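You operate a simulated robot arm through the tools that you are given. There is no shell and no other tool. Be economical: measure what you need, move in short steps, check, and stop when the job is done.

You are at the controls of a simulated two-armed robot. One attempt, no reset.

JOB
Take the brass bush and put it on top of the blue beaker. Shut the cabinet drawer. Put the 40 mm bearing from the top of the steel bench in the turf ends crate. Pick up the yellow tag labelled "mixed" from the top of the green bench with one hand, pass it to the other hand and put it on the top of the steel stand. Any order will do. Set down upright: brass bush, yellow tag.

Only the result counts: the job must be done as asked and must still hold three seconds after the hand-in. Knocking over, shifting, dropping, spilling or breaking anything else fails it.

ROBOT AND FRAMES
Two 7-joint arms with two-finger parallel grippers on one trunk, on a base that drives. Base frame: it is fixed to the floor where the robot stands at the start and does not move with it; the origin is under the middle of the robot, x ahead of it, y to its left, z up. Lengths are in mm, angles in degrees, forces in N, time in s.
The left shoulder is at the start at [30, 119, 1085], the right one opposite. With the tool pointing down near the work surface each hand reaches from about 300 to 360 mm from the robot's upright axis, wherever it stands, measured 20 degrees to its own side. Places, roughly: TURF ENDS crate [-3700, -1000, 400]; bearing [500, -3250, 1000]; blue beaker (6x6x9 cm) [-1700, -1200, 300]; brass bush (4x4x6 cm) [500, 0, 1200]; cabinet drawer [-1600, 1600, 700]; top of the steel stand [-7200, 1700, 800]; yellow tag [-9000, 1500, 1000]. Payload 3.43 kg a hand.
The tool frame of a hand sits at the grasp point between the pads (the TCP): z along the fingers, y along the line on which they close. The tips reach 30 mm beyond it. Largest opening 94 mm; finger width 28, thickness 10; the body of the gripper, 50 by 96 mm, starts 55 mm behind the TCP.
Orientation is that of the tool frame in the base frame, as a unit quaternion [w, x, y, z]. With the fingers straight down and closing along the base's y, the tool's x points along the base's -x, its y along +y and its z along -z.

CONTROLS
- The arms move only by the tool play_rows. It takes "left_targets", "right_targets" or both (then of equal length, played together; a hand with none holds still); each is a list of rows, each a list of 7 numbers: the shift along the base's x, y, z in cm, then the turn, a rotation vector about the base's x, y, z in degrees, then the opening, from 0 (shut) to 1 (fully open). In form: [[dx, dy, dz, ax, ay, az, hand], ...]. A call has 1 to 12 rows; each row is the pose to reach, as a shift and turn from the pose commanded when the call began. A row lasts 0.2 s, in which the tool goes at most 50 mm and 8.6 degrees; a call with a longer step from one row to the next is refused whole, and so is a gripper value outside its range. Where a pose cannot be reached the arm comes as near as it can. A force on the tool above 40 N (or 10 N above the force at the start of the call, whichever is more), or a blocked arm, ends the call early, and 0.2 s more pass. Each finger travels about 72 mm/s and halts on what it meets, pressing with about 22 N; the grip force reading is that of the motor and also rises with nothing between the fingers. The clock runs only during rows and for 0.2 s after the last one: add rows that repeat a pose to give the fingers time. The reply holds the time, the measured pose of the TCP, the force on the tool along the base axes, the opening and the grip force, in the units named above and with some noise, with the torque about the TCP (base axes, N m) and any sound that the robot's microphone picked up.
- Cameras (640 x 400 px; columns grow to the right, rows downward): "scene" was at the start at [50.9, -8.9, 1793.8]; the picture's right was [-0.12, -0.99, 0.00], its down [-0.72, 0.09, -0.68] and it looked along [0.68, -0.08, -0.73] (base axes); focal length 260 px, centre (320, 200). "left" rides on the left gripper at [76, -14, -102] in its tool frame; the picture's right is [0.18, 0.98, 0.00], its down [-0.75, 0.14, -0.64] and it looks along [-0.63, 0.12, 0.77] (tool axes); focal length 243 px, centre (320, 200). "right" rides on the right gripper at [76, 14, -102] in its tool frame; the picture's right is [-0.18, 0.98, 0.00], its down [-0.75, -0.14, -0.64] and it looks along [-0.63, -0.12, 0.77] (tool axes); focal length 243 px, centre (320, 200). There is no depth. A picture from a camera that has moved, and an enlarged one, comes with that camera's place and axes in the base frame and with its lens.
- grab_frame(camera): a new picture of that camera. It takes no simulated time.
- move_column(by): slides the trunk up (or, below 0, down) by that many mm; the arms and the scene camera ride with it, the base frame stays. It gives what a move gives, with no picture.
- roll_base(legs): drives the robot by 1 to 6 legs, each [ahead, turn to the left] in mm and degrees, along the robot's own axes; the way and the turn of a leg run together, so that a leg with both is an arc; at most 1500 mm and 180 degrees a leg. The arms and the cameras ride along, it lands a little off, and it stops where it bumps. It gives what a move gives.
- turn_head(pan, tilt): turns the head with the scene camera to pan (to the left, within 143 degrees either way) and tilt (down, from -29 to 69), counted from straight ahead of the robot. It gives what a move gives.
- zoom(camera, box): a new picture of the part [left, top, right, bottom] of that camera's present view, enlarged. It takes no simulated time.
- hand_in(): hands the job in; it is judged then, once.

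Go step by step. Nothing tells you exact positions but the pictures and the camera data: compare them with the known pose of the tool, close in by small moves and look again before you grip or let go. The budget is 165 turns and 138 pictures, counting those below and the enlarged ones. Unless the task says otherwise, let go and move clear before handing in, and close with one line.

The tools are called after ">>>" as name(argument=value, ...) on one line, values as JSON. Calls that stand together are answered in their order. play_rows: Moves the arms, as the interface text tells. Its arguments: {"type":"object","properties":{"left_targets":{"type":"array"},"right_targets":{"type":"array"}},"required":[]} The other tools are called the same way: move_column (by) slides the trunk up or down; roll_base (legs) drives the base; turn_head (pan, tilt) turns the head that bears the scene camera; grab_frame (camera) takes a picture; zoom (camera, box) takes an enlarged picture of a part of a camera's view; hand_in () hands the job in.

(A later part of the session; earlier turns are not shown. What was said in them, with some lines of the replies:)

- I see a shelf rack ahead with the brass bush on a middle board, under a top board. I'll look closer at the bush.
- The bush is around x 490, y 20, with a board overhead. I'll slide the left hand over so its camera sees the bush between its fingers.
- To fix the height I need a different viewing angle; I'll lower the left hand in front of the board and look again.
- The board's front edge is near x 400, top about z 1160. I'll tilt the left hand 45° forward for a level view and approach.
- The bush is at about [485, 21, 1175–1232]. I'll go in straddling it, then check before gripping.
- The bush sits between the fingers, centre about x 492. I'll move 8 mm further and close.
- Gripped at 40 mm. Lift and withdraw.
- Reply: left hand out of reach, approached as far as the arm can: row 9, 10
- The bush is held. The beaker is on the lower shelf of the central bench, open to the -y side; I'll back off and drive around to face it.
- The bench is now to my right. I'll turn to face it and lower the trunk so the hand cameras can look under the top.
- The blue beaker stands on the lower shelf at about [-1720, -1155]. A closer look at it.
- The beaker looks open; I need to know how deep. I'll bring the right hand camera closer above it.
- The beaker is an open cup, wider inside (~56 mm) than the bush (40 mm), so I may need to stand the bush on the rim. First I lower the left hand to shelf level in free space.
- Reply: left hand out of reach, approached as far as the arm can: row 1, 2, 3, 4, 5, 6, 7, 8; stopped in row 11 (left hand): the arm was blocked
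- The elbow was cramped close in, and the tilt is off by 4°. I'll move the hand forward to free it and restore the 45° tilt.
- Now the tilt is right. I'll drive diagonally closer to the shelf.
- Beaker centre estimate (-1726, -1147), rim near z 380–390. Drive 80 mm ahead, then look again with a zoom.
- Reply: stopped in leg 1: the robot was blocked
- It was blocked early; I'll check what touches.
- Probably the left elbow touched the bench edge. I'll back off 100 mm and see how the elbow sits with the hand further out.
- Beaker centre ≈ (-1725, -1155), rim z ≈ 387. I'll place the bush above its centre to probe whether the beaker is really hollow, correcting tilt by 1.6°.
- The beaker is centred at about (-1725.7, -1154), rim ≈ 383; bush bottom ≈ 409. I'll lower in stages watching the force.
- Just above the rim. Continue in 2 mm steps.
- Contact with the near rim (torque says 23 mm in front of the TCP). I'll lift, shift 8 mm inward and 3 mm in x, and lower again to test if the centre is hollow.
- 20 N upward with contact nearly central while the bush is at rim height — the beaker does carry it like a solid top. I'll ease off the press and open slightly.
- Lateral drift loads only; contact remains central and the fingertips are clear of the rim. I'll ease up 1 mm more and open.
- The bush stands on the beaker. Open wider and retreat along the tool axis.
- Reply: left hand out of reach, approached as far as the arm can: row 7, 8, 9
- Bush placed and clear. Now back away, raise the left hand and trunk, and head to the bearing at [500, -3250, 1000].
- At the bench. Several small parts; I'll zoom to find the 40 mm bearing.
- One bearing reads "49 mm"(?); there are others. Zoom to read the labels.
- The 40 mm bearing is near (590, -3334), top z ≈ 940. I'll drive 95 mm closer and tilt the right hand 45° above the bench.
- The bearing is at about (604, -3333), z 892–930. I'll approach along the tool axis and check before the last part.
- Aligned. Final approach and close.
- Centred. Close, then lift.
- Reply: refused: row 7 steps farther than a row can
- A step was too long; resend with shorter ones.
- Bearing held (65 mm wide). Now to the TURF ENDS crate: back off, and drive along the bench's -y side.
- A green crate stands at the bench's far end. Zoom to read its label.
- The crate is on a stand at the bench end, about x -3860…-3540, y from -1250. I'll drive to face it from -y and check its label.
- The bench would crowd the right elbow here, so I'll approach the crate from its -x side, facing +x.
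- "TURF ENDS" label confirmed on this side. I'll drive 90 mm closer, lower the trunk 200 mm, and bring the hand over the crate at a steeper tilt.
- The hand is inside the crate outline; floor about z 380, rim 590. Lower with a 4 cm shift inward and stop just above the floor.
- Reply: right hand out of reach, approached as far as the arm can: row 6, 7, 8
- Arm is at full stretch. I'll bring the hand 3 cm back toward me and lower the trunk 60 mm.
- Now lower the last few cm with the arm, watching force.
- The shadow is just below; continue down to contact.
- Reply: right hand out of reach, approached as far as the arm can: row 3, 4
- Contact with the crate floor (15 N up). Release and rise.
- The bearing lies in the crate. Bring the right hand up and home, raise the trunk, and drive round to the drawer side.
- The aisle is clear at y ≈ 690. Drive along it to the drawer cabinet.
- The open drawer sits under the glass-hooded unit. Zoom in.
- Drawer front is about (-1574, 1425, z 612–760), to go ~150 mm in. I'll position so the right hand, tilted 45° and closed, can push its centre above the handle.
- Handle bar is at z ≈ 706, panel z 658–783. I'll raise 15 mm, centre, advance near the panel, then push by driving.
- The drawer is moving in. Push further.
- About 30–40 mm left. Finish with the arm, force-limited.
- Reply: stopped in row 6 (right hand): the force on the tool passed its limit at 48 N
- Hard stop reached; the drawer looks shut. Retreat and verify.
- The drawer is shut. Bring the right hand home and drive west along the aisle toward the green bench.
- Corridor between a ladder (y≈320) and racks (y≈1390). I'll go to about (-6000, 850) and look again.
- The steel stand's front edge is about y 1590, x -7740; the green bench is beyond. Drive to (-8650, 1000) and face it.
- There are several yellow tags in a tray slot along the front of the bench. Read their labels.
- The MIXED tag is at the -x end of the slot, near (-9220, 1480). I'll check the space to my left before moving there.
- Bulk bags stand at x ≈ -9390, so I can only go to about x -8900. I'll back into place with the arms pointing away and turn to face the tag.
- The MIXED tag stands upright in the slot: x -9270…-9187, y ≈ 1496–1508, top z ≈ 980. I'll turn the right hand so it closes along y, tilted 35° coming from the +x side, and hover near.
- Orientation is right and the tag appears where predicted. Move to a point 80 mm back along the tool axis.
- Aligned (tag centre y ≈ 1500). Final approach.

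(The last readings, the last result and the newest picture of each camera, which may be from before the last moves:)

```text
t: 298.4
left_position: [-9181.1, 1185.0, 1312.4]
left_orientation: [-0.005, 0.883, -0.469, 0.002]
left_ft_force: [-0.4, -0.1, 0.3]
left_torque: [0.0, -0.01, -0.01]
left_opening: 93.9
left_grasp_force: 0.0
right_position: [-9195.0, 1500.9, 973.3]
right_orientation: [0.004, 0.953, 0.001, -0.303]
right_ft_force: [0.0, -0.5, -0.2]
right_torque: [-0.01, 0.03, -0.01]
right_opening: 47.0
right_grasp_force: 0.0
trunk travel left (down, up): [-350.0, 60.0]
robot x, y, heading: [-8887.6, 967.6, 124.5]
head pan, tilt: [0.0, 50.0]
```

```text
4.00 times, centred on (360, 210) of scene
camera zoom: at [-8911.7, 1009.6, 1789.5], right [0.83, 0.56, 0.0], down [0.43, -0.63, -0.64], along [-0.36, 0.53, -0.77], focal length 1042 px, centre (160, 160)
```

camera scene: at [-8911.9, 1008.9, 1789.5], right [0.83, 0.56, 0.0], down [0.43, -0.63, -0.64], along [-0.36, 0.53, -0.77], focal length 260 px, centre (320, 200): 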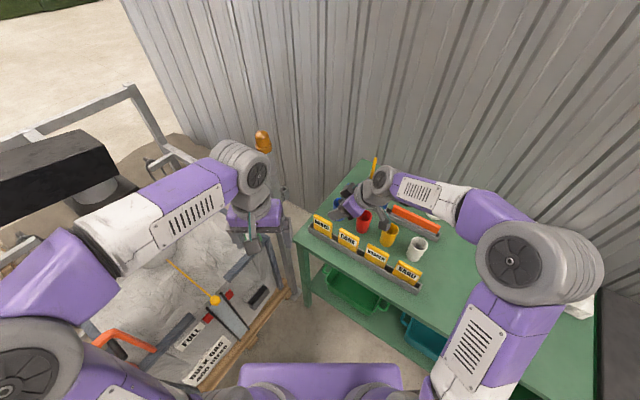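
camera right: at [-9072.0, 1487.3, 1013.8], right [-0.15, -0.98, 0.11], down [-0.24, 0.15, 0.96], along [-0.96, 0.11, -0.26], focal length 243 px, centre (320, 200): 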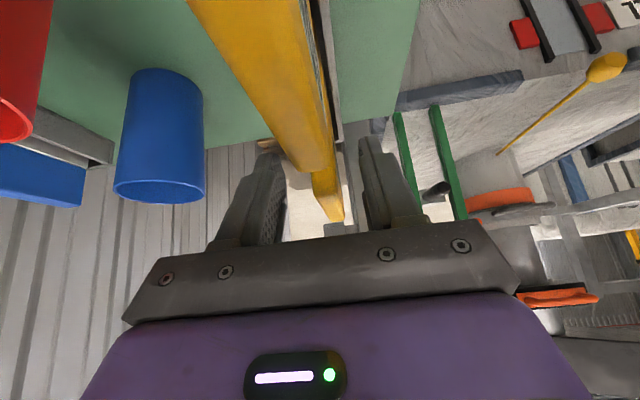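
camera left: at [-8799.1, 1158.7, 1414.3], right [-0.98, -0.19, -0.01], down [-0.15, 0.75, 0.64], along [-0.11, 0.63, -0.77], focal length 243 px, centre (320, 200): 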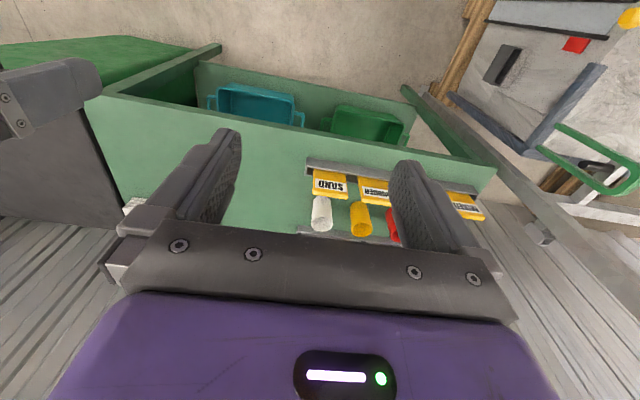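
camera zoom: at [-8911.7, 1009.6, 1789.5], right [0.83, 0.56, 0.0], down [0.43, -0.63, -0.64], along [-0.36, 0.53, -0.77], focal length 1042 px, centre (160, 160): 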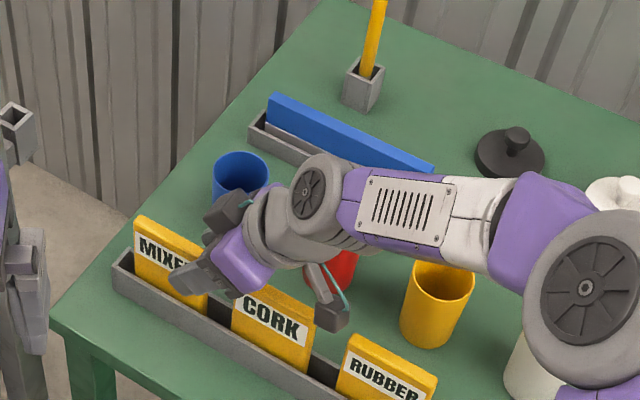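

Fingers straddle the MIXED tag's right half. Close and lift straight up slightly.

>>> play_rows(right_targets=[[0, 0, 0, 0, 0, 0, 0.3], [0, 0, 0, 0, 0, 0, 0], [0, 0, 0, 0, 0, 0, 0], [0, 0, 0, 0, 0, 0, 0], [0, 0, 1, 0, 0, 0, 0], [0, 0, 3, 0, 0, 0, 0], [0, 0, 6, 0, 0, 0, 0], [0, 0, 9, 0, 0, 0, 0], [0, 0, 12, 0, 0, 0, 0]])

>>> zoom(camera="scene", box=[280, 140, 440, 240])

>>> grab_frame(camera="right")

```text
t: 300.4
left_position: [-9180.5, 1183.8, 1310.3]
left_orientation: [-0.005, 0.884, -0.468, 0.001]
left_ft_force: [-0.7, 0.2, -0.2]
left_torque: [0.0, -0.02, 0.0]
left_opening: 94.3
left_grasp_force: 0.0
right_position: [-9196.9, 1499.0, 1093.5]
right_orientation: [0.003, 0.953, 0.001, -0.303]
right_ft_force: [-0.3, 0.1, -1.1]
right_torque: [0.02, -0.01, 0.0]
right_opening: 17.3
right_grasp_force: 22.1
trunk travel left (down, up): [-350.0, 60.0]
robot x, y, heading: [-8885.4, 973.9, 124.4]
head pan, tilt: [0.0, 50.0]
```

```text
4.00 times, centred on (360, 190) of scene
camera zoom: at [-8911.9, 1009.3, 1789.5], right [0.83, 0.56, 0.0], down [0.43, -0.63, -0.64], along [-0.36, 0.53, -0.77], focal length 1042 px, centre (160, 240)
```

zoom: 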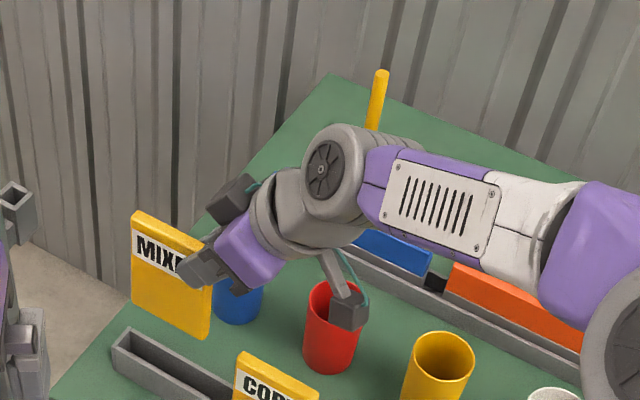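

```text
42 pictures are left
camera right: at [-9074.2, 1487.0, 1134.0], right [-0.15, -0.98, 0.11], down [-0.25, 0.15, 0.96], along [-0.96, 0.11, -0.26], focal length 243 px, centre (320, 200)
```

right: 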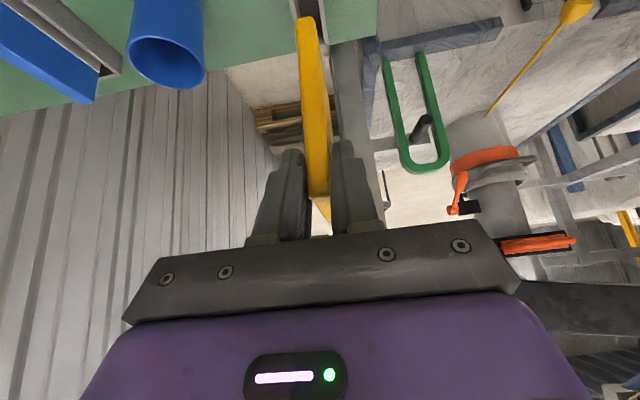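

The tag is held (17 mm thick). Raise it clear and bring it in toward me.

>>> play_rows(right_targets=[[0, 0, 4, 0, 0, 0, 0], [0, 0, 8, 0, 0, 0, 0], [2, -1.5, 11, 0, 0, 0, 0], [5, -4, 12, 0, 0, 0, 0], [8, -6.5, 12, 0, 0, 0, 0], [11, -9, 12, 0, 0, 0, 0], [14, -11.5, 12, 0, 0, 0, 0], [17, -14, 12, 0, 0, 0, 0], [20, -16.5, 12, 0, 0, 0, 0], [21, -17, 12, 0, 0, 0, 0]])

>>> roll_base(legs=[[0, -140], [1300, 0]])

>>> turn_head(pan=70, tilt=30)

>>> grab_frame(camera="scene")

```text
t: 302.6
left_position: [-9181.5, 1186.3, 1310.9]
left_orientation: [-0.004, 0.883, -0.469, 0.002]
left_ft_force: [0.3, 0.1, 1.1]
left_torque: [0.02, -0.02, -0.01]
left_opening: 94.2
left_grasp_force: 0.0
right_position: [-8985.4, 1330.9, 1213.0]
right_orientation: [0.004, 0.953, 0.0, -0.303]
right_ft_force: [0.4, -0.1, -0.3]
right_torque: [0.0, -0.04, -0.01]
right_opening: 17.4
right_grasp_force: 22.2
trunk travel left (down, up): [-350.0, 60.0]
robot x, y, heading: [-8885.7, 968.3, 124.0]
head pan, tilt: [0.0, 50.0]
```

```text
t: 314.8
left_position: [-7288.8, 655.2, 1310.8]
left_orientation: [0.0, 0.139, 0.99, -0.005]
left_ft_force: [-0.4, 0.0, -0.3]
left_torque: [0.0, -0.03, -0.03]
left_opening: 94.1
left_grasp_force: 0.0
right_position: [-7343.9, 419.0, 1213.8]
right_orientation: [0.283, -0.326, 0.896, 0.107]
right_ft_force: [-0.7, 0.7, -1.1]
right_torque: [-0.05, 0.03, 0.02]
right_opening: 17.7
right_grasp_force: 21.5
trunk travel left (down, up): [-350.0, 60.0]
robot x, y, heading: [-7650.8, 631.5, -15.5]
head pan, tilt: [0.0, 50.0]
```

```text
t: 316.2
left_position: [-7288.4, 655.9, 1311.1]
left_orientation: [0.0, 0.139, 0.99, -0.006]
left_ft_force: [0.2, -0.3, 0.1]
left_torque: [0.03, 0.03, -0.01]
left_opening: 94.2
left_grasp_force: 0.1
right_position: [-7344.9, 419.4, 1214.6]
right_orientation: [0.284, -0.325, 0.896, 0.107]
right_ft_force: [-0.2, 0.0, -1.1]
right_torque: [-0.03, 0.03, 0.0]
right_opening: 17.3
right_grasp_force: 22.0
trunk travel left (down, up): [-350.0, 60.0]
robot x, y, heading: [-7651.0, 635.5, -15.6]
head pan, tilt: [70.0, 30.0]
```

```text
41 pictures are left
camera scene: at [-7626.2, 714.8, 1818.9], right [0.81, -0.58, 0.0], down [-0.29, -0.41, -0.87], along [0.51, 0.7, -0.5], focal length 260 px, centre (320, 200)
```

scene: 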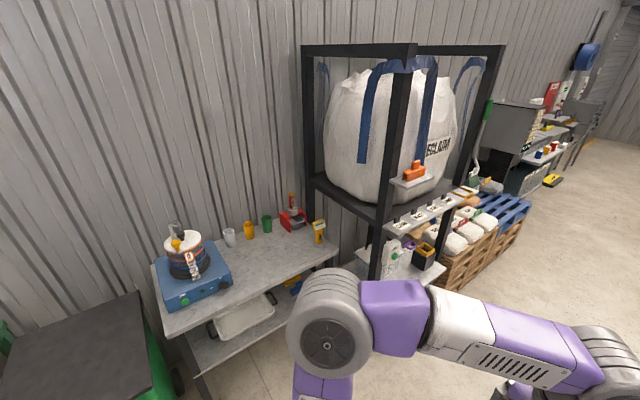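

I'm nearer the ladder than intended; check the right side before turning.

>>> turn_head(pan=-75, tilt=40)

>>> grab_frame(camera="scene")

```text
t: 318.5
left_position: [-7288.9, 655.6, 1310.4]
left_orientation: [0.0, 0.14, 0.99, -0.005]
left_ft_force: [-0.1, 0.6, -0.3]
left_torque: [0.0, -0.05, 0.01]
left_opening: 94.1
left_grasp_force: 0.0
right_position: [-7345.1, 418.7, 1214.2]
right_orientation: [0.284, -0.326, 0.895, 0.107]
right_ft_force: [-0.6, -0.1, -0.7]
right_torque: [-0.04, 0.05, -0.02]
right_opening: 17.2
right_grasp_force: 22.0
trunk travel left (down, up): [-350.0, 60.0]
robot x, y, heading: [-7651.1, 629.2, -15.4]
head pan, tilt: [-75.0, 40.0]
```

```text
40 pictures are left
camera scene: at [-7680.0, 556.4, 1803.6], right [-1.0, 0.01, 0.0], down [0.01, 0.64, -0.77], along [-0.01, -0.77, -0.64], focal length 260 px, centre (320, 200)
```

scene: 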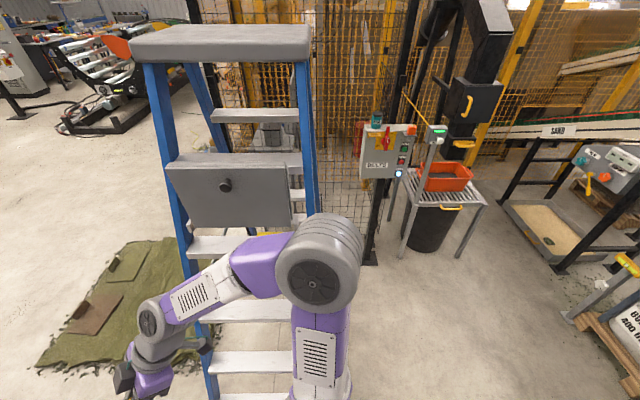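

The elbow has clearance from the ladder and turning left moves it away. Turn to face the stand and move up 250 mm.

>>> roll_base(legs=[[0, 105.5], [250, 0]])

>>> turn_head(pan=0, tilt=42)

>>> grab_frame(camera="scene")

```text
t: 320.4
left_position: [-7324.9, 794.7, 1310.7]
left_orientation: [0.0, -0.056, 0.998, -0.005]
left_ft_force: [-0.4, -0.4, 0.3]
left_torque: [-0.01, -0.01, 0.01]
left_opening: 94.1
left_grasp_force: 0.0
right_position: [-7286.4, 553.1, 1214.2]
right_orientation: [0.257, -0.493, 0.816, 0.159]
right_ft_force: [0.1, 0.5, -0.8]
right_torque: [-0.01, -0.02, -0.02]
right_opening: 17.2
right_grasp_force: 22.5
trunk travel left (down, up): [-350.0, 60.0]
robot x, y, heading: [-7653.3, 633.0, 6.4]
head pan, tilt: [-75.0, 40.0]
stopped in leg 1: the robot was blocked; the commanded pose is now the measured one
```

```text
t: 321.9
left_position: [-7325.0, 792.0, 1311.7]
left_orientation: [0.001, -0.055, 0.998, -0.005]
left_ft_force: [-1.3, -0.9, 0.4]
left_torque: [-0.02, 0.02, -0.03]
left_opening: 93.9
left_grasp_force: 0.1
right_position: [-7285.9, 552.5, 1214.4]
right_orientation: [0.257, -0.493, 0.816, 0.16]
right_ft_force: [0.3, -0.3, -1.1]
right_torque: [0.01, 0.03, 0.01]
right_opening: 17.8
right_grasp_force: 22.1
trunk travel left (down, up): [-350.0, 60.0]
robot x, y, heading: [-7650.2, 632.1, 6.6]
head pan, tilt: [0.0, 42.0]
```

```text
39 pictures are left
camera scene: at [-7597.3, 639.8, 1800.7], right [0.11, -0.99, 0.0], down [-0.66, -0.08, -0.74], along [0.74, 0.08, -0.67], focal length 260 px, centre (320, 200)
```

scene: 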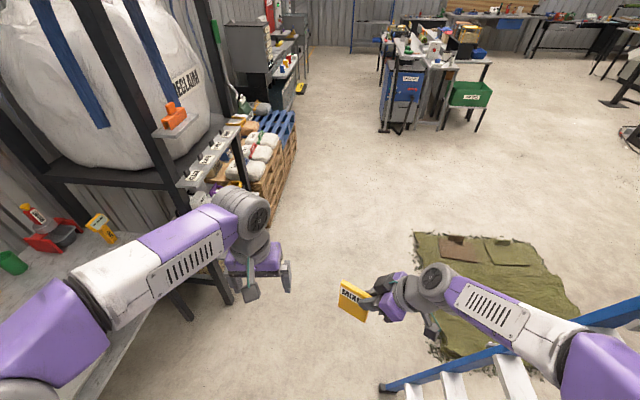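

Something (probably my base against the ladder foot) blocked the turn. I'll turn back, retrace backward, then come in further from the ladder.

>>> roll_base(legs=[[0, -22], [-750, 0]])

>>> turn_head(pan=0, tilt=30)

>>> grab_frame(camera="scene")

```text
t: 327.2
left_position: [-8020.2, 861.5, 1310.6]
left_orientation: [0.0, 0.138, 0.99, -0.006]
left_ft_force: [0.4, 0.5, 0.0]
left_torque: [0.0, 0.01, -0.01]
left_opening: 94.4
left_grasp_force: 0.1
right_position: [-8076.1, 624.6, 1214.5]
right_orientation: [0.282, -0.328, 0.895, 0.108]
right_ft_force: [-0.1, 0.2, -1.1]
right_torque: [-0.01, 0.01, 0.01]
right_opening: 17.3
right_grasp_force: 22.0
trunk travel left (down, up): [-350.0, 60.0]
robot x, y, heading: [-8384.3, 834.7, -15.6]
head pan, tilt: [0.0, 42.0]
```

```text
t: 327.9
left_position: [-8020.6, 861.5, 1310.8]
left_orientation: [0.0, 0.139, 0.99, -0.005]
left_ft_force: [-0.4, -1.2, -0.5]
left_torque: [0.03, -0.03, 0.02]
left_opening: 94.1
left_grasp_force: 0.1
right_position: [-8075.9, 623.7, 1214.4]
right_orientation: [0.283, -0.327, 0.895, 0.107]
right_ft_force: [0.0, -0.4, -1.2]
right_torque: [-0.03, 0.03, 0.01]
right_opening: 17.2
right_grasp_force: 22.3
trunk travel left (down, up): [-350.0, 60.0]
robot x, y, heading: [-8383.5, 834.7, -15.7]
head pan, tilt: [0.0, 30.0]
```

```text
38 pictures are left
camera scene: at [-8324.1, 820.9, 1818.9], right [-0.27, -0.96, 0.0], down [-0.48, 0.13, -0.87], along [0.83, -0.23, -0.5], focal length 260 px, centre (320, 200)
```

scene: 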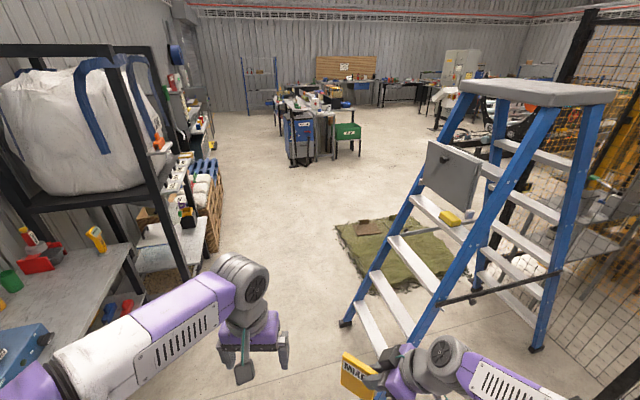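

The ladder stands fine. Drive to (-7350, 980) and face the stand.

>>> roll_base(legs=[[0, 24.5], [1044, 0], [0, 81]])

>>> turn_head(pan=0, tilt=48)

>>> grab_frame(camera="scene")

```text
t: 337.9
left_position: [-7488.9, 1328.5, 1311.1]
left_orientation: [0.004, -0.7, 0.714, -0.003]
left_ft_force: [-0.3, -0.1, 0.4]
left_torque: [-0.02, -0.02, 0.01]
left_opening: 93.8
left_grasp_force: 0.0
right_position: [-7247.1, 1335.1, 1213.7]
right_orientation: [-0.087, 0.909, -0.287, -0.289]
right_ft_force: [0.1, 0.1, -0.1]
right_torque: [-0.02, -0.01, 0.02]
right_opening: 17.2
right_grasp_force: 21.9
trunk travel left (down, up): [-350.0, 60.0]
robot x, y, heading: [-7372.3, 983.3, 89.0]
head pan, tilt: [0.0, 30.0]
```

```text
t: 338.7
left_position: [-7488.9, 1327.4, 1311.0]
left_orientation: [0.004, -0.7, 0.714, -0.004]
left_ft_force: [-0.5, 0.1, -0.2]
left_torque: [-0.02, 0.01, 0.01]
left_opening: 93.8
left_grasp_force: 0.1
right_position: [-7246.9, 1334.6, 1213.5]
right_orientation: [-0.087, 0.909, -0.287, -0.29]
right_ft_force: [0.3, 0.0, -0.4]
right_torque: [0.0, -0.02, 0.03]
right_opening: 17.5
right_grasp_force: 22.0
trunk travel left (down, up): [-350.0, 60.0]
robot x, y, heading: [-7371.4, 984.0, 89.2]
head pan, tilt: [0.0, 48.0]
```

```text
37 pictures are left
camera scene: at [-7370.1, 1032.6, 1792.2], right [1.0, -0.01, 0.0], down [-0.01, -0.74, -0.67], along [0.01, 0.67, -0.74], focal length 260 px, centre (320, 200)
```

scene: 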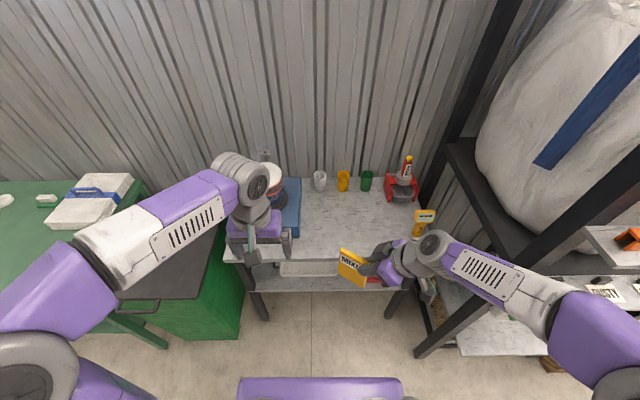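

Now the hand-over in front of me. I'll turn the right hand so the tag faces me squarely and bring the left hand round to mirror it (closing along y, tilted 45° from the left).

>>> play_rows(left_targets=[[-0.3, 0.5, 0, 2.91, -2.94, -7.02, 1], [-0.6, 1, 0, 5.82, -5.88, -14.03, 1], [-0.9, 1.5, 0, 8.73, -8.83, -21.05, 0.9], [-1.2, 2, 0, 11.63, -11.77, -28.07, 0.9], [-1.5, 2.5, 0, 14.54, -14.71, -35.08, 0.8], [-1.8, 3, -1, 17.45, -17.65, -42.1, 0.8], [-2.1, 3.5, -2, 20.36, -20.59, -49.12, 0.7], [-2.4, 4, -3, 23.27, -23.53, -56.13, 0.7], [-2.7, 4.5, -4, 26.18, -26.48, -63.15, 0.6], [-3, 5, -5, 29.08, -29.42, -70.17, 0.6], [-3.1, 5.6, -6, 31.99, -32.36, -77.18, 0.6], [-3.1, 6.2, -6, 34.9, -35.3, -84.2, 0.6]], right_targets=[[-0.5, 0.5, 0, 0, 0, 6, 0], [-1, 1, 0, 0, 0, 12, 0], [-2, 1.5, 0, 0, 0, 18, 0], [-3, 2, -1, 0, 0, 24, 0], [-4, 3, -1, 0, 0, 30, 0], [-4, 4, -2, 0, 0, 35, 0], [-4, 5, -3, 0, 0, 35, 0], [-4, 6, -3, 0, 0, 35, 0], [-4, 6.5, -3, 0, 0, 35, 0], [-4, 6.5, -3, 0, 0, 35, 0], [-4, 6.5, -3, 0, 0, 35, 0], [-4, 6.5, -3, 0, 0, 35, 0]])

>>> grab_frame(camera="scene")

>>> grab_frame(camera="left")

```text
t: 341.3
left_position: [-7521.3, 1391.8, 1250.9]
left_orientation: [0.383, 0.005, 0.924, -0.003]
left_ft_force: [0.6, 0.5, -0.2]
left_torque: [-0.02, 0.01, 0.02]
left_opening: 56.4
left_grasp_force: 0.1
right_position: [-7285.7, 1400.4, 1185.7]
right_orientation: [0.003, 0.953, -0.001, -0.303]
right_ft_force: [0.1, 0.4, -1.6]
right_torque: [-0.02, -0.04, -0.03]
right_opening: 17.5
right_grasp_force: 21.9
trunk travel left (down, up): [-350.0, 60.0]
robot x, y, heading: [-7376.0, 982.7, 89.0]
head pan, tilt: [0.0, 48.0]
```

```text
36 pictures are left
camera scene: at [-7370.5, 1033.3, 1792.1], right [1.0, -0.01, 0.0], down [-0.01, -0.74, -0.67], along [0.01, 0.67, -0.74], focal length 260 px, centre (320, 200)
```

scene: 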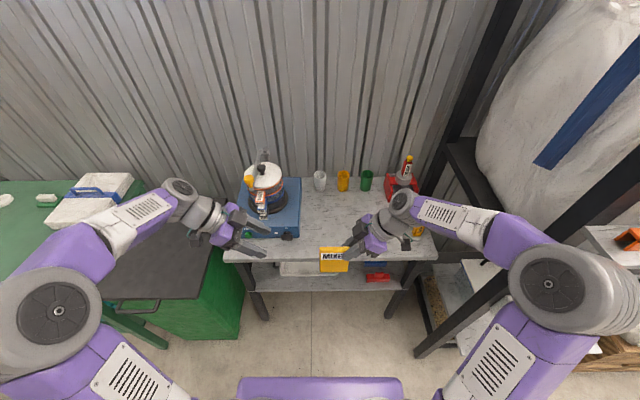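

```text
35 pictures are left
camera left: at [-7648.0, 1378.9, 1270.0], right [-0.12, 0.98, -0.13], down [0.08, 0.14, 0.99], along [0.99, 0.11, -0.09], focal length 243 px, centre (320, 200)
```

left: 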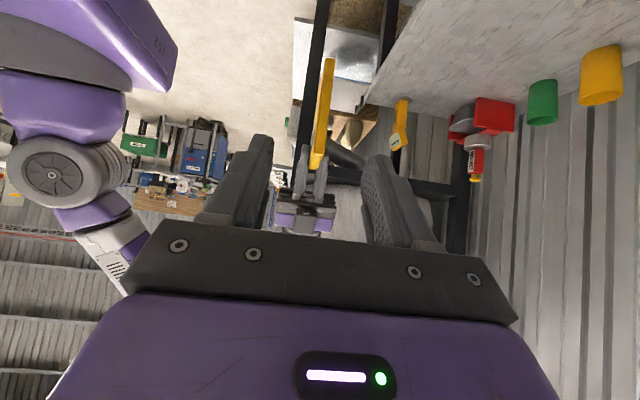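

Both hands mirror each other well; the tag is square between them. Move the left hand to a pre-grip point along its axis.

>>> play_rows(left_targets=[[3, 0.4, -1, 0, 0, 0, 0.6], [6, 0.8, -2, 0, 0, 0, 0.6], [8.5, 0.8, -3, 0, 0, 0, 0.6], [10.3, 0.8, -4, 0, 0, 0, 0.6], [10.3, 0.8, -4, 0, 0, 0, 0.6]])

>>> grab_frame(camera="left")

```text
t: 342.5
left_position: [-7416.8, 1397.6, 1209.1]
left_orientation: [0.384, 0.004, 0.924, -0.003]
left_ft_force: [0.8, 0.1, 0.6]
left_torque: [0.01, 0.02, -0.02]
left_opening: 56.4
left_grasp_force: 0.0
right_position: [-7284.8, 1399.6, 1185.4]
right_orientation: [0.004, 0.953, -0.001, -0.302]
right_ft_force: [-0.1, -0.1, -0.4]
right_torque: [-0.01, -0.05, 0.0]
right_opening: 17.5
right_grasp_force: 22.5
trunk travel left (down, up): [-350.0, 60.0]
robot x, y, heading: [-7371.7, 982.2, 89.3]
head pan, tilt: [0.0, 48.0]
```

```text
34 pictures are left
camera left: at [-7543.1, 1384.1, 1228.4], right [-0.12, 0.98, -0.13], down [0.08, 0.14, 0.99], along [0.99, 0.11, -0.1], focal length 243 px, centre (320, 200)
```

left: 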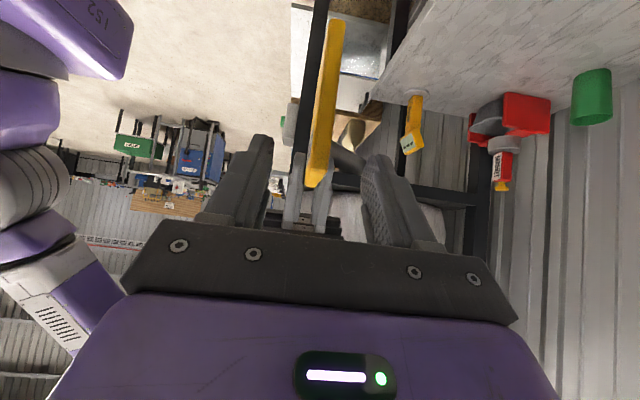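

Aligned in y. Advance to grip position, then check before closing.

>>> play_rows(left_targets=[[2.5, 0, -2.5, 0, 0, 0, 0.6], [5, 0.1, -5, 0, 0, 0, 0.6], [7, 0.1, -7, 0, 0, 0, 0.6], [7, 0.1, -7, 0, 0, 0, 0.6]])

>>> grab_frame(camera="left")

>>> zoom(camera="scene", box=[250, 200, 410, 300])

```text
t: 343.5
left_position: [-7348.7, 1397.9, 1142.2]
left_orientation: [0.383, 0.003, 0.924, -0.002]
left_ft_force: [-0.2, -0.1, 1.0]
left_torque: [-0.02, -0.01, 0.03]
left_opening: 56.5
left_grasp_force: 0.0
right_position: [-7285.2, 1399.1, 1185.8]
right_orientation: [0.004, 0.953, 0.0, -0.302]
right_ft_force: [-0.3, 0.2, -0.7]
right_torque: [0.01, -0.02, -0.02]
right_opening: 17.4
right_grasp_force: 21.2
trunk travel left (down, up): [-350.0, 60.0]
robot x, y, heading: [-7374.5, 984.4, 89.2]
head pan, tilt: [0.0, 48.0]
```

```text
33 pictures are left
camera left: at [-7475.4, 1385.5, 1161.8], right [-0.12, 0.98, -0.13], down [0.08, 0.14, 0.99], along [0.99, 0.11, -0.1], focal length 243 px, centre (320, 200)
```

left: 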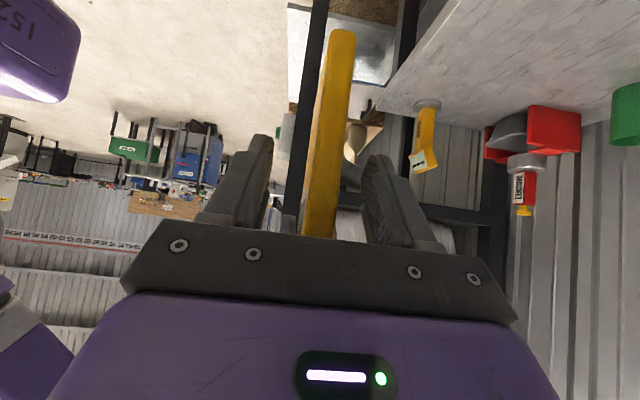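

```text
4.00 times, centred on (330, 250) of scene
camera zoom: at [-7370.4, 1032.1, 1792.2], right [1.0, -0.01, 0.0], down [-0.01, -0.74, -0.67], along [0.01, 0.67, -0.74], focal length 1042 px, centre (280, 0)
```

zoom: 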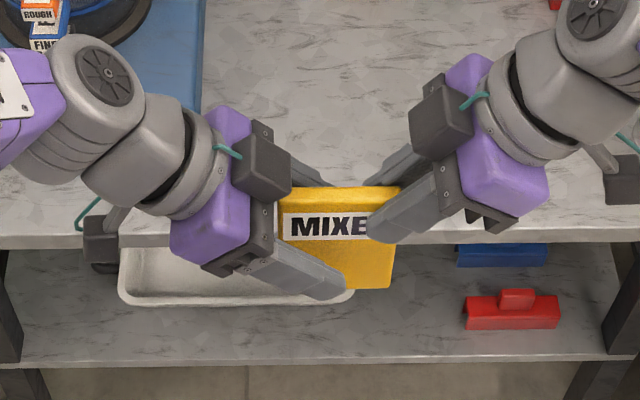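

Left fingers straddle the tag, clear of the right ones. Close the left hand.

>>> play_rows(left_targets=[[0, 0, 0, 0, 0, 0, 0.35], [0, 0, 0, 0, 0, 0, 0.1], [0, 0, 0, 0, 0, 0, 0], [0, 0, 0, 0, 0, 0, 0]])

```text
t: 344.5
left_position: [-7348.8, 1398.9, 1143.1]
left_orientation: [0.382, 0.004, 0.924, -0.002]
left_ft_force: [0.2, 2.1, -1.0]
left_torque: [-0.11, 0.04, 0.11]
left_opening: 17.9
left_grasp_force: 21.8
right_position: [-7285.1, 1398.6, 1186.7]
right_orientation: [0.004, 0.953, 0.0, -0.303]
right_ft_force: [-0.4, -1.5, 0.7]
right_torque: [0.01, 0.04, -0.01]
right_opening: 17.5
right_grasp_force: 22.2
trunk travel left (down, up): [-350.0, 60.0]
robot x, y, heading: [-7371.5, 981.1, 89.2]
head pan, tilt: [0.0, 48.0]
```

Both hold it. Release the right hand and withdraw it along its axis.

>>> play_rows(right_targets=[[0, 0, 0, 0, 0, 0, 0.3], [0, 0, 0, 0, 0, 0, 0.5], [0, 0, 0, 0, 0, 0, 0.5], [1.7, 0, 2.5, 0, 0, 0, 0.5], [4, 0, 5.7, 0, 0, 0, 0.5], [6.5, 0, 9, 0, 0, 0, 0.5], [9, 0, 11, 0, 0, 0, 0.5], [12.5, 0, 12, 0, 0, 0, 0.5], [13.5, 0, 12, 0, 0, 0, 0.5]])

>>> grab_frame(camera="scene")

>>> grab_frame(camera="right")

```text
t: 346.5
left_position: [-7348.3, 1398.1, 1143.1]
left_orientation: [0.382, 0.003, 0.924, -0.003]
left_ft_force: [-0.1, 0.2, -0.1]
left_torque: [-0.02, 0.01, -0.02]
left_opening: 17.9
left_grasp_force: 21.8
right_position: [-7152.2, 1400.4, 1303.2]
right_orientation: [0.004, 0.953, 0.0, -0.303]
right_ft_force: [0.4, -0.8, -0.7]
right_torque: [0.0, -0.01, 0.01]
right_opening: 46.9
right_grasp_force: 0.1
trunk travel left (down, up): [-350.0, 60.0]
robot x, y, heading: [-7375.5, 981.0, 89.2]
head pan, tilt: [0.0, 48.0]
```

```text
31 pictures are left
camera scene: at [-7370.3, 1032.6, 1792.2], right [1.0, -0.01, 0.0], down [-0.01, -0.74, -0.67], along [0.01, 0.67, -0.74], focal length 260 px, centre (320, 200)
```

scene: 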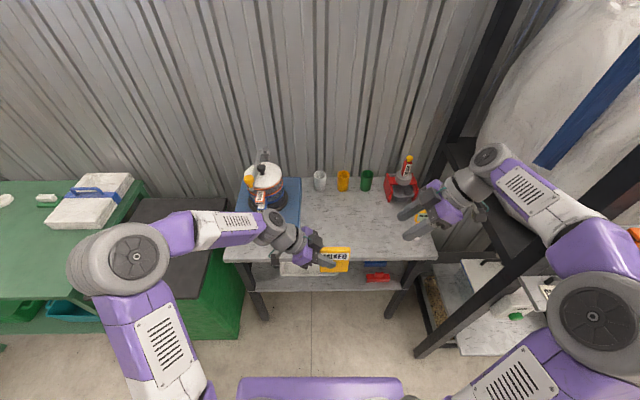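

```text
30 pictures are left
camera right: at [-7030.2, 1385.4, 1343.1], right [-0.15, -0.98, 0.11], down [-0.25, 0.15, 0.96], along [-0.96, 0.12, -0.26], focal length 243 px, centre (320, 200)
```

right: 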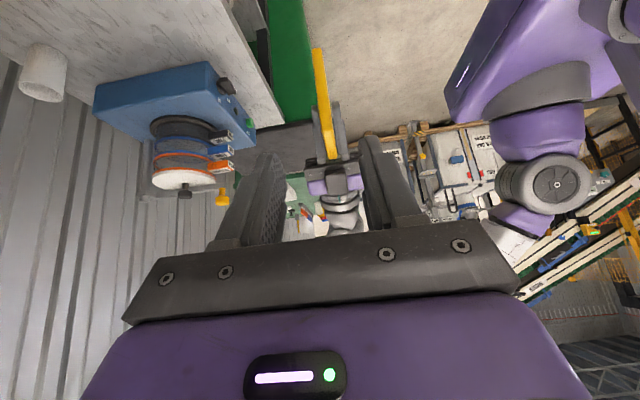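

Hand-over done; the left hand has the tag. Before driving closer I fold the right arm back to its home posture so its elbow stays clear of the rack.

>>> play_rows(right_targets=[[0, -0.7, 1, -2.28, -2.28, -7.24, 0.6], [0, -1.4, 2, -4.57, -4.57, -14.5, 0.7], [-0.5, -2, 3, -6.85, -6.85, -21.7, 0.8], [-1, -2.7, 3, -9.13, -9.13, -29, 0.9], [-2, -3.4, 3, -11.4, -11.4, -36.2, 1], [-3, -4, 3, -13.7, -13.7, -43.4, 1], [-4, -4.7, 3, -16, -16, -50.7, 1], [-5, -5.4, 3, -18.3, -18.3, -57.9, 1], [-6, -6, 3, -20.5, -20.5, -65.2, 1], [-7, -6.7, 3, -22.8, -22.8, -72.4, 1], [-8, -7.4, 3, -25.1, -25.1, -79.7, 1], [-8.8, -8, 3, -27.4, -27.4, -86.9, 1]])

>>> roll_base(legs=[[170, 0]])

>>> grab_frame(camera="scene")

```text
t: 349.1
left_position: [-7348.0, 1399.1, 1143.9]
left_orientation: [0.383, 0.004, 0.924, -0.003]
left_ft_force: [-0.7, 0.7, -0.4]
left_torque: [0.01, 0.05, -0.03]
left_opening: 17.7
left_grasp_force: 22.5
right_position: [-7238.2, 1319.8, 1334.4]
right_orientation: [0.0, -0.705, 0.709, 0.002]
right_ft_force: [0.0, -0.6, -0.3]
right_torque: [0.0, 0.0, 0.0]
right_opening: 93.9
right_grasp_force: 0.1
trunk travel left (down, up): [-350.0, 60.0]
robot x, y, heading: [-7371.2, 980.6, 89.3]
head pan, tilt: [0.0, 48.0]
```

```text
t: 350.6
left_position: [-7346.4, 1565.0, 1143.3]
left_orientation: [0.384, 0.005, 0.923, -0.004]
left_ft_force: [0.0, -0.2, -1.4]
left_torque: [-0.01, -0.01, 0.0]
left_opening: 17.9
left_grasp_force: 21.8
right_position: [-7235.4, 1486.1, 1335.3]
right_orientation: [-0.001, -0.706, 0.708, 0.003]
right_ft_force: [0.2, -0.8, 0.0]
right_torque: [0.0, 0.02, -0.01]
right_opening: 93.9
right_grasp_force: 0.0
trunk travel left (down, up): [-350.0, 60.0]
robot x, y, heading: [-7368.1, 1147.7, 89.3]
head pan, tilt: [0.0, 48.0]
```

```text
29 pictures are left
camera scene: at [-7367.8, 1198.7, 1792.2], right [1.0, -0.01, 0.0], down [-0.01, -0.74, -0.67], along [0.01, 0.67, -0.74], focal length 260 px, centre (320, 200)
```

scene: 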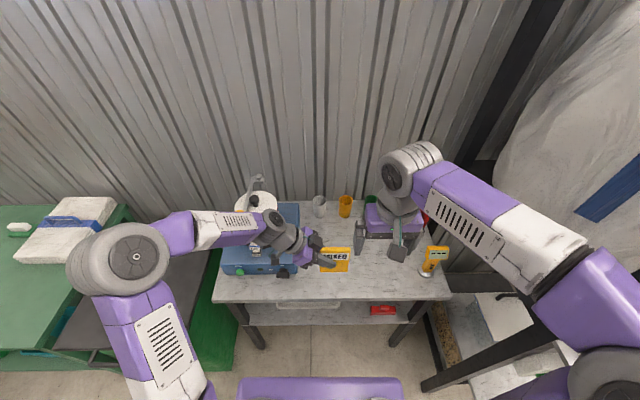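

Over the stand now. Shift the tag to the free area and lower in stages.

>>> play_rows(left_targets=[[2, 2, -1, 0, 0, 0, 0], [4, 4.5, -3, 0, 0, 0, 0], [6, 7, -6, 0, 0, 0, 0], [7, 9, -9, 0, 0, 0, 0], [7, 10, -13, 0, 0, 0, 0], [7, 10, -17, 0, 0, 0, 0], [7, 10, -17, 0, 0, 0, 0]])

>>> grab_frame(camera="scene")

>>> grab_frame(camera="left")

```text
t: 352.2
left_position: [-7274.9, 1664.4, 971.3]
left_orientation: [0.383, 0.005, 0.924, -0.004]
left_ft_force: [1.0, -0.3, -0.7]
left_torque: [0.0, -0.02, 0.01]
left_opening: 18.0
left_grasp_force: 21.6
right_position: [-7234.9, 1485.8, 1335.8]
right_orientation: [0.0, -0.706, 0.708, 0.004]
right_ft_force: [0.6, 0.2, -0.4]
right_torque: [0.03, -0.03, -0.01]
right_opening: 94.0
right_grasp_force: 0.0
trunk travel left (down, up): [-350.0, 60.0]
robot x, y, heading: [-7368.3, 1148.6, 89.3]
head pan, tilt: [0.0, 48.0]
```

```text
28 pictures are left
camera scene: at [-7367.6, 1198.0, 1792.2], right [1.0, -0.01, 0.0], down [-0.01, -0.74, -0.67], along [0.01, 0.67, -0.74], focal length 260 px, centre (320, 200)
```

scene: 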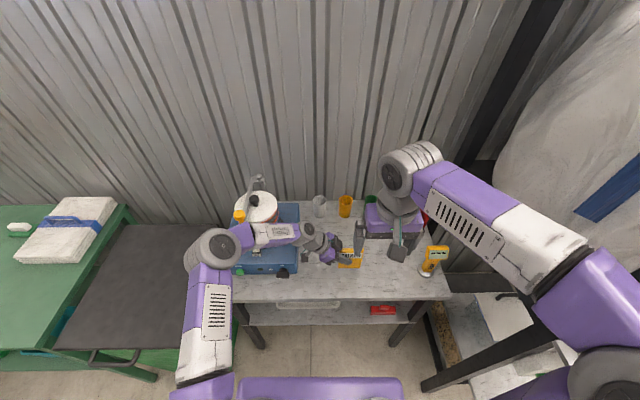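

```text
27 pictures are left
camera left: at [-7403.0, 1651.7, 991.4], right [-0.12, 0.98, -0.13], down [0.08, 0.14, 0.99], along [0.99, 0.11, -0.1], focal length 243 px, centre (320, 200)
```

left: 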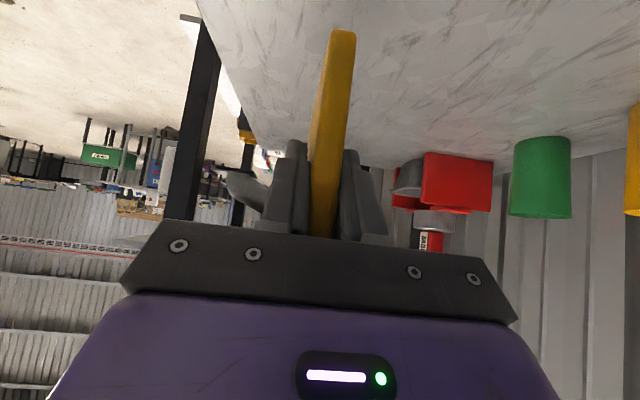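

Tag bottom is about 78 mm below the TCP (z ≈ 893). Lower 6 cm more and look.

>>> play_rows(left_targets=[[0, 0, -2, 0, 0, 0, 0], [0, 0, -4, 0, 0, 0, 0], [0, 0, -5.5, 0, 0, 0, 0], [0, 0, -5.5, 0, 0, 0, 0]])

>>> grab_frame(camera="left")

>>> zoom(camera="scene", box=[210, 200, 410, 325])

```text
t: 353.2
left_position: [-7275.7, 1665.1, 920.2]
left_orientation: [0.384, 0.005, 0.923, -0.003]
left_ft_force: [2.3, 1.8, 16.2]
left_torque: [0.12, 0.12, 0.0]
left_opening: 18.5
left_grasp_force: 22.2
right_position: [-7235.5, 1484.5, 1335.0]
right_orientation: [-0.002, -0.705, 0.709, 0.003]
right_ft_force: [-0.2, 0.7, 0.0]
right_torque: [0.02, 0.0, 0.02]
right_opening: 94.1
right_grasp_force: 0.1
trunk travel left (down, up): [-350.0, 60.0]
robot x, y, heading: [-7371.4, 1148.8, 89.3]
head pan, tilt: [0.0, 48.0]
```

```text
26 pictures are left
camera left: at [-7402.7, 1653.0, 940.1], right [-0.12, 0.98, -0.13], down [0.08, 0.14, 0.99], along [0.99, 0.11, -0.09], focal length 243 px, centre (320, 200)
```

left: 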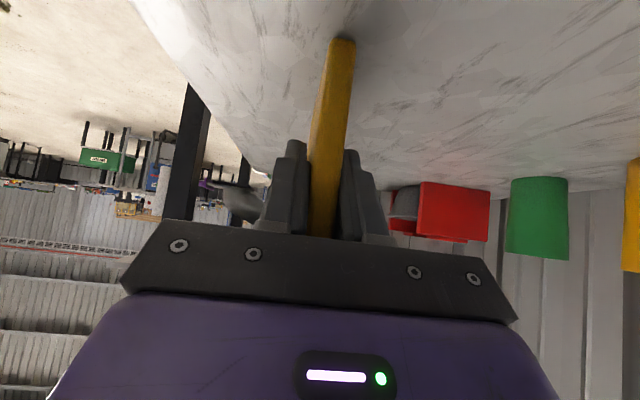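

```text
3.20 times, centred on (310, 262) of scene
camera zoom: at [-7367.5, 1197.3, 1792.3], right [1.0, -0.01, 0.0], down [-0.01, -0.74, -0.67], along [0.01, 0.67, -0.74], focal length 834 px, centre (352, 0)
```

zoom: 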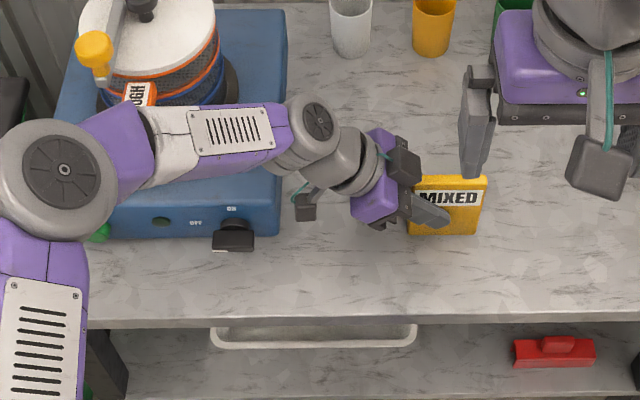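

Contact at stand height (~843). Ease the pressure and check.

>>> play_rows(left_targets=[[0, 0, 0.2, 0, 0, 0, 0], [0, 0, 0.3, 0, 0, 0, 0], [0, 0, 0.3, 0, 0, 0, 0]])

>>> zoom(camera="left", box=[240, 20, 400, 120])

```text
t: 354.0
left_position: [-7277.2, 1664.7, 921.5]
left_orientation: [0.382, 0.005, 0.924, -0.004]
left_ft_force: [0.9, 2.3, 7.8]
left_torque: [0.18, -0.16, -0.02]
left_opening: 17.7
left_grasp_force: 22.1
right_position: [-7235.7, 1485.7, 1335.7]
right_orientation: [0.001, -0.706, 0.709, 0.004]
right_ft_force: [0.5, 0.0, -0.2]
right_torque: [0.02, -0.04, 0.01]
right_opening: 94.1
right_grasp_force: 0.0
trunk travel left (down, up): [-350.0, 60.0]
robot x, y, heading: [-7367.5, 1152.2, 89.0]
head pan, tilt: [0.0, 48.0]
```

```text
4.00 times, centred on (320, 70) of left
camera zoom: at [-7403.9, 1651.7, 940.4], right [-0.12, 0.98, -0.13], down [0.08, 0.14, 0.99], along [0.99, 0.11, -0.1], focal length 970 px, centre (320, 720)
```

zoom: 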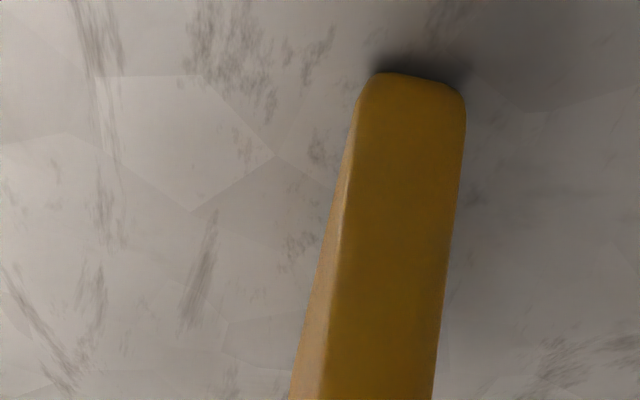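

Base contact is centred. Release.

>>> play_rows(left_targets=[[0, 0, 0.05, 0, 0, 0, 0.3], [0, 0, 0.05, 0, 0, 0, 0.6], [0, 0, 0.05, 0, 0, 0, 0.65]])

>>> grab_frame(camera="left")

```text
t: 354.8
left_position: [-7276.3, 1664.7, 922.0]
left_orientation: [0.383, 0.005, 0.924, -0.003]
left_ft_force: [-0.1, -0.2, -0.4]
left_torque: [0.01, -0.01, 0.02]
left_opening: 61.1
left_grasp_force: 0.1
right_position: [-7234.7, 1485.6, 1335.8]
right_orientation: [-0.001, -0.706, 0.709, 0.004]
right_ft_force: [-0.9, 0.6, 0.3]
right_torque: [0.02, 0.0, 0.03]
right_opening: 93.7
right_grasp_force: 0.1
trunk travel left (down, up): [-350.0, 60.0]
robot x, y, heading: [-7369.5, 1150.7, 89.1]
head pan, tilt: [0.0, 48.0]
```

```text
23 pictures are left
camera left: at [-7403.7, 1651.6, 940.7], right [-0.12, 0.98, -0.13], down [0.08, 0.14, 0.99], along [0.99, 0.11, -0.1], focal length 243 px, centre (320, 200)
```

left: 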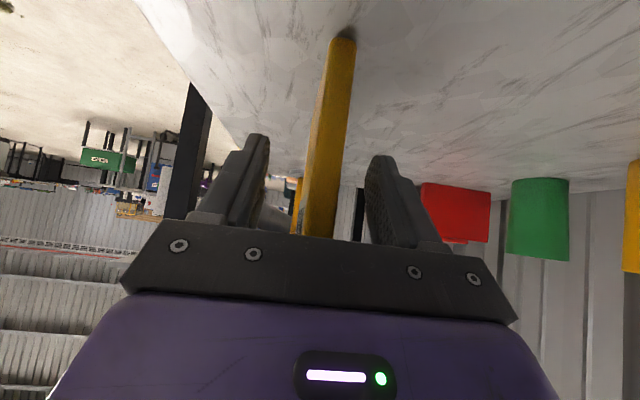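

It stands freely. Withdraw the left hand along its axis and verify.

>>> play_rows(left_targets=[[-1.5, 0, 1.5, 0, 0, 0, 0.65], [-3.5, 0, 3.5, 0, 0, 0, 0.65], [-6, 0, 6, 0, 0, 0, 0.65], [-8.5, 0, 9, 0, 0, 0, 0.65], [-10, 0, 12.5, 0, 0, 0, 0.65], [-11, 0, 17, 0, 0, 0, 0.65], [-11, -2, 21, 0, 0, 0, 0.65], [-11, -5, 24, 0, 0, 0, 0.65]])

>>> roll_base(legs=[[-150, 0]])

>>> zoom(camera="scene", box=[210, 160, 450, 310])

```text
t: 356.6
left_position: [-7387.5, 1612.0, 1163.2]
left_orientation: [0.383, 0.006, 0.924, -0.004]
left_ft_force: [0.8, -0.8, 0.8]
left_torque: [0.07, 0.05, 0.01]
left_opening: 61.2
left_grasp_force: 0.0
right_position: [-7235.1, 1483.7, 1335.4]
right_orientation: [0.0, -0.706, 0.709, 0.004]
right_ft_force: [-0.3, -0.8, -0.7]
right_torque: [0.01, 0.06, 0.0]
right_opening: 94.3
right_grasp_force: 0.0
trunk travel left (down, up): [-350.0, 60.0]
robot x, y, heading: [-7369.2, 1149.8, 89.0]
head pan, tilt: [0.0, 48.0]
```

```text
t: 358.0
left_position: [-7390.7, 1461.1, 1162.3]
left_orientation: [0.383, 0.004, 0.924, -0.003]
left_ft_force: [1.4, -0.2, 0.1]
left_torque: [-0.02, 0.0, 0.05]
left_opening: 60.8
left_grasp_force: 0.1
right_position: [-7236.7, 1333.2, 1334.7]
right_orientation: [0.0, -0.707, 0.708, 0.003]
right_ft_force: [-0.6, 0.4, 0.2]
right_torque: [0.03, -0.03, -0.01]
right_opening: 93.9
right_grasp_force: 0.1
trunk travel left (down, up): [-350.0, 60.0]
robot x, y, heading: [-7374.0, 991.8, 89.3]
head pan, tilt: [0.0, 48.0]
```

```text
2.67 times, centred on (330, 235) of scene
camera zoom: at [-7370.0, 1044.6, 1792.1], right [1.0, -0.01, 0.0], down [-0.01, -0.74, -0.67], along [0.01, 0.67, -0.74], focal length 695 px, centre (293, 107)
```

zoom: 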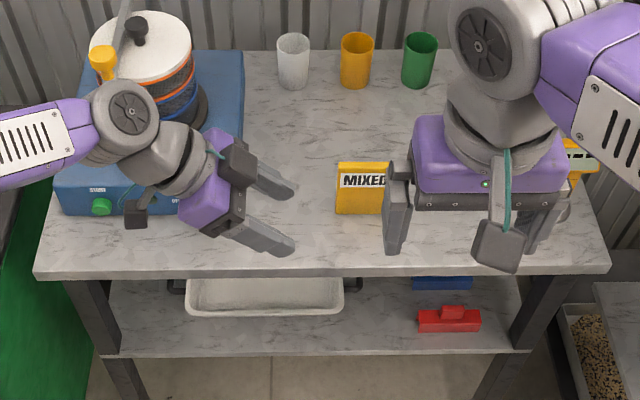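

The MIXED tag stands upright on the steel stand with both hands clear. The bush is on the beaker, the bearing is in the TURF ENDS crate and the drawer was pushed to its stop, so I'll hand in.

>>> hand_in()

```text
The job is handed in.
```

I handed in the job with all four tasks done. The brass bush stands on the blue beaker, the drawer is shut, the 40 mm bearing is in the TURF ENDS crate, and the "mixed" tag was passed from the right hand to the left and stands on the steel stand. While driving to the stand I bumped something, probably the ladder foot; the ladder looked untouched, but I can't rule out a slight shift.
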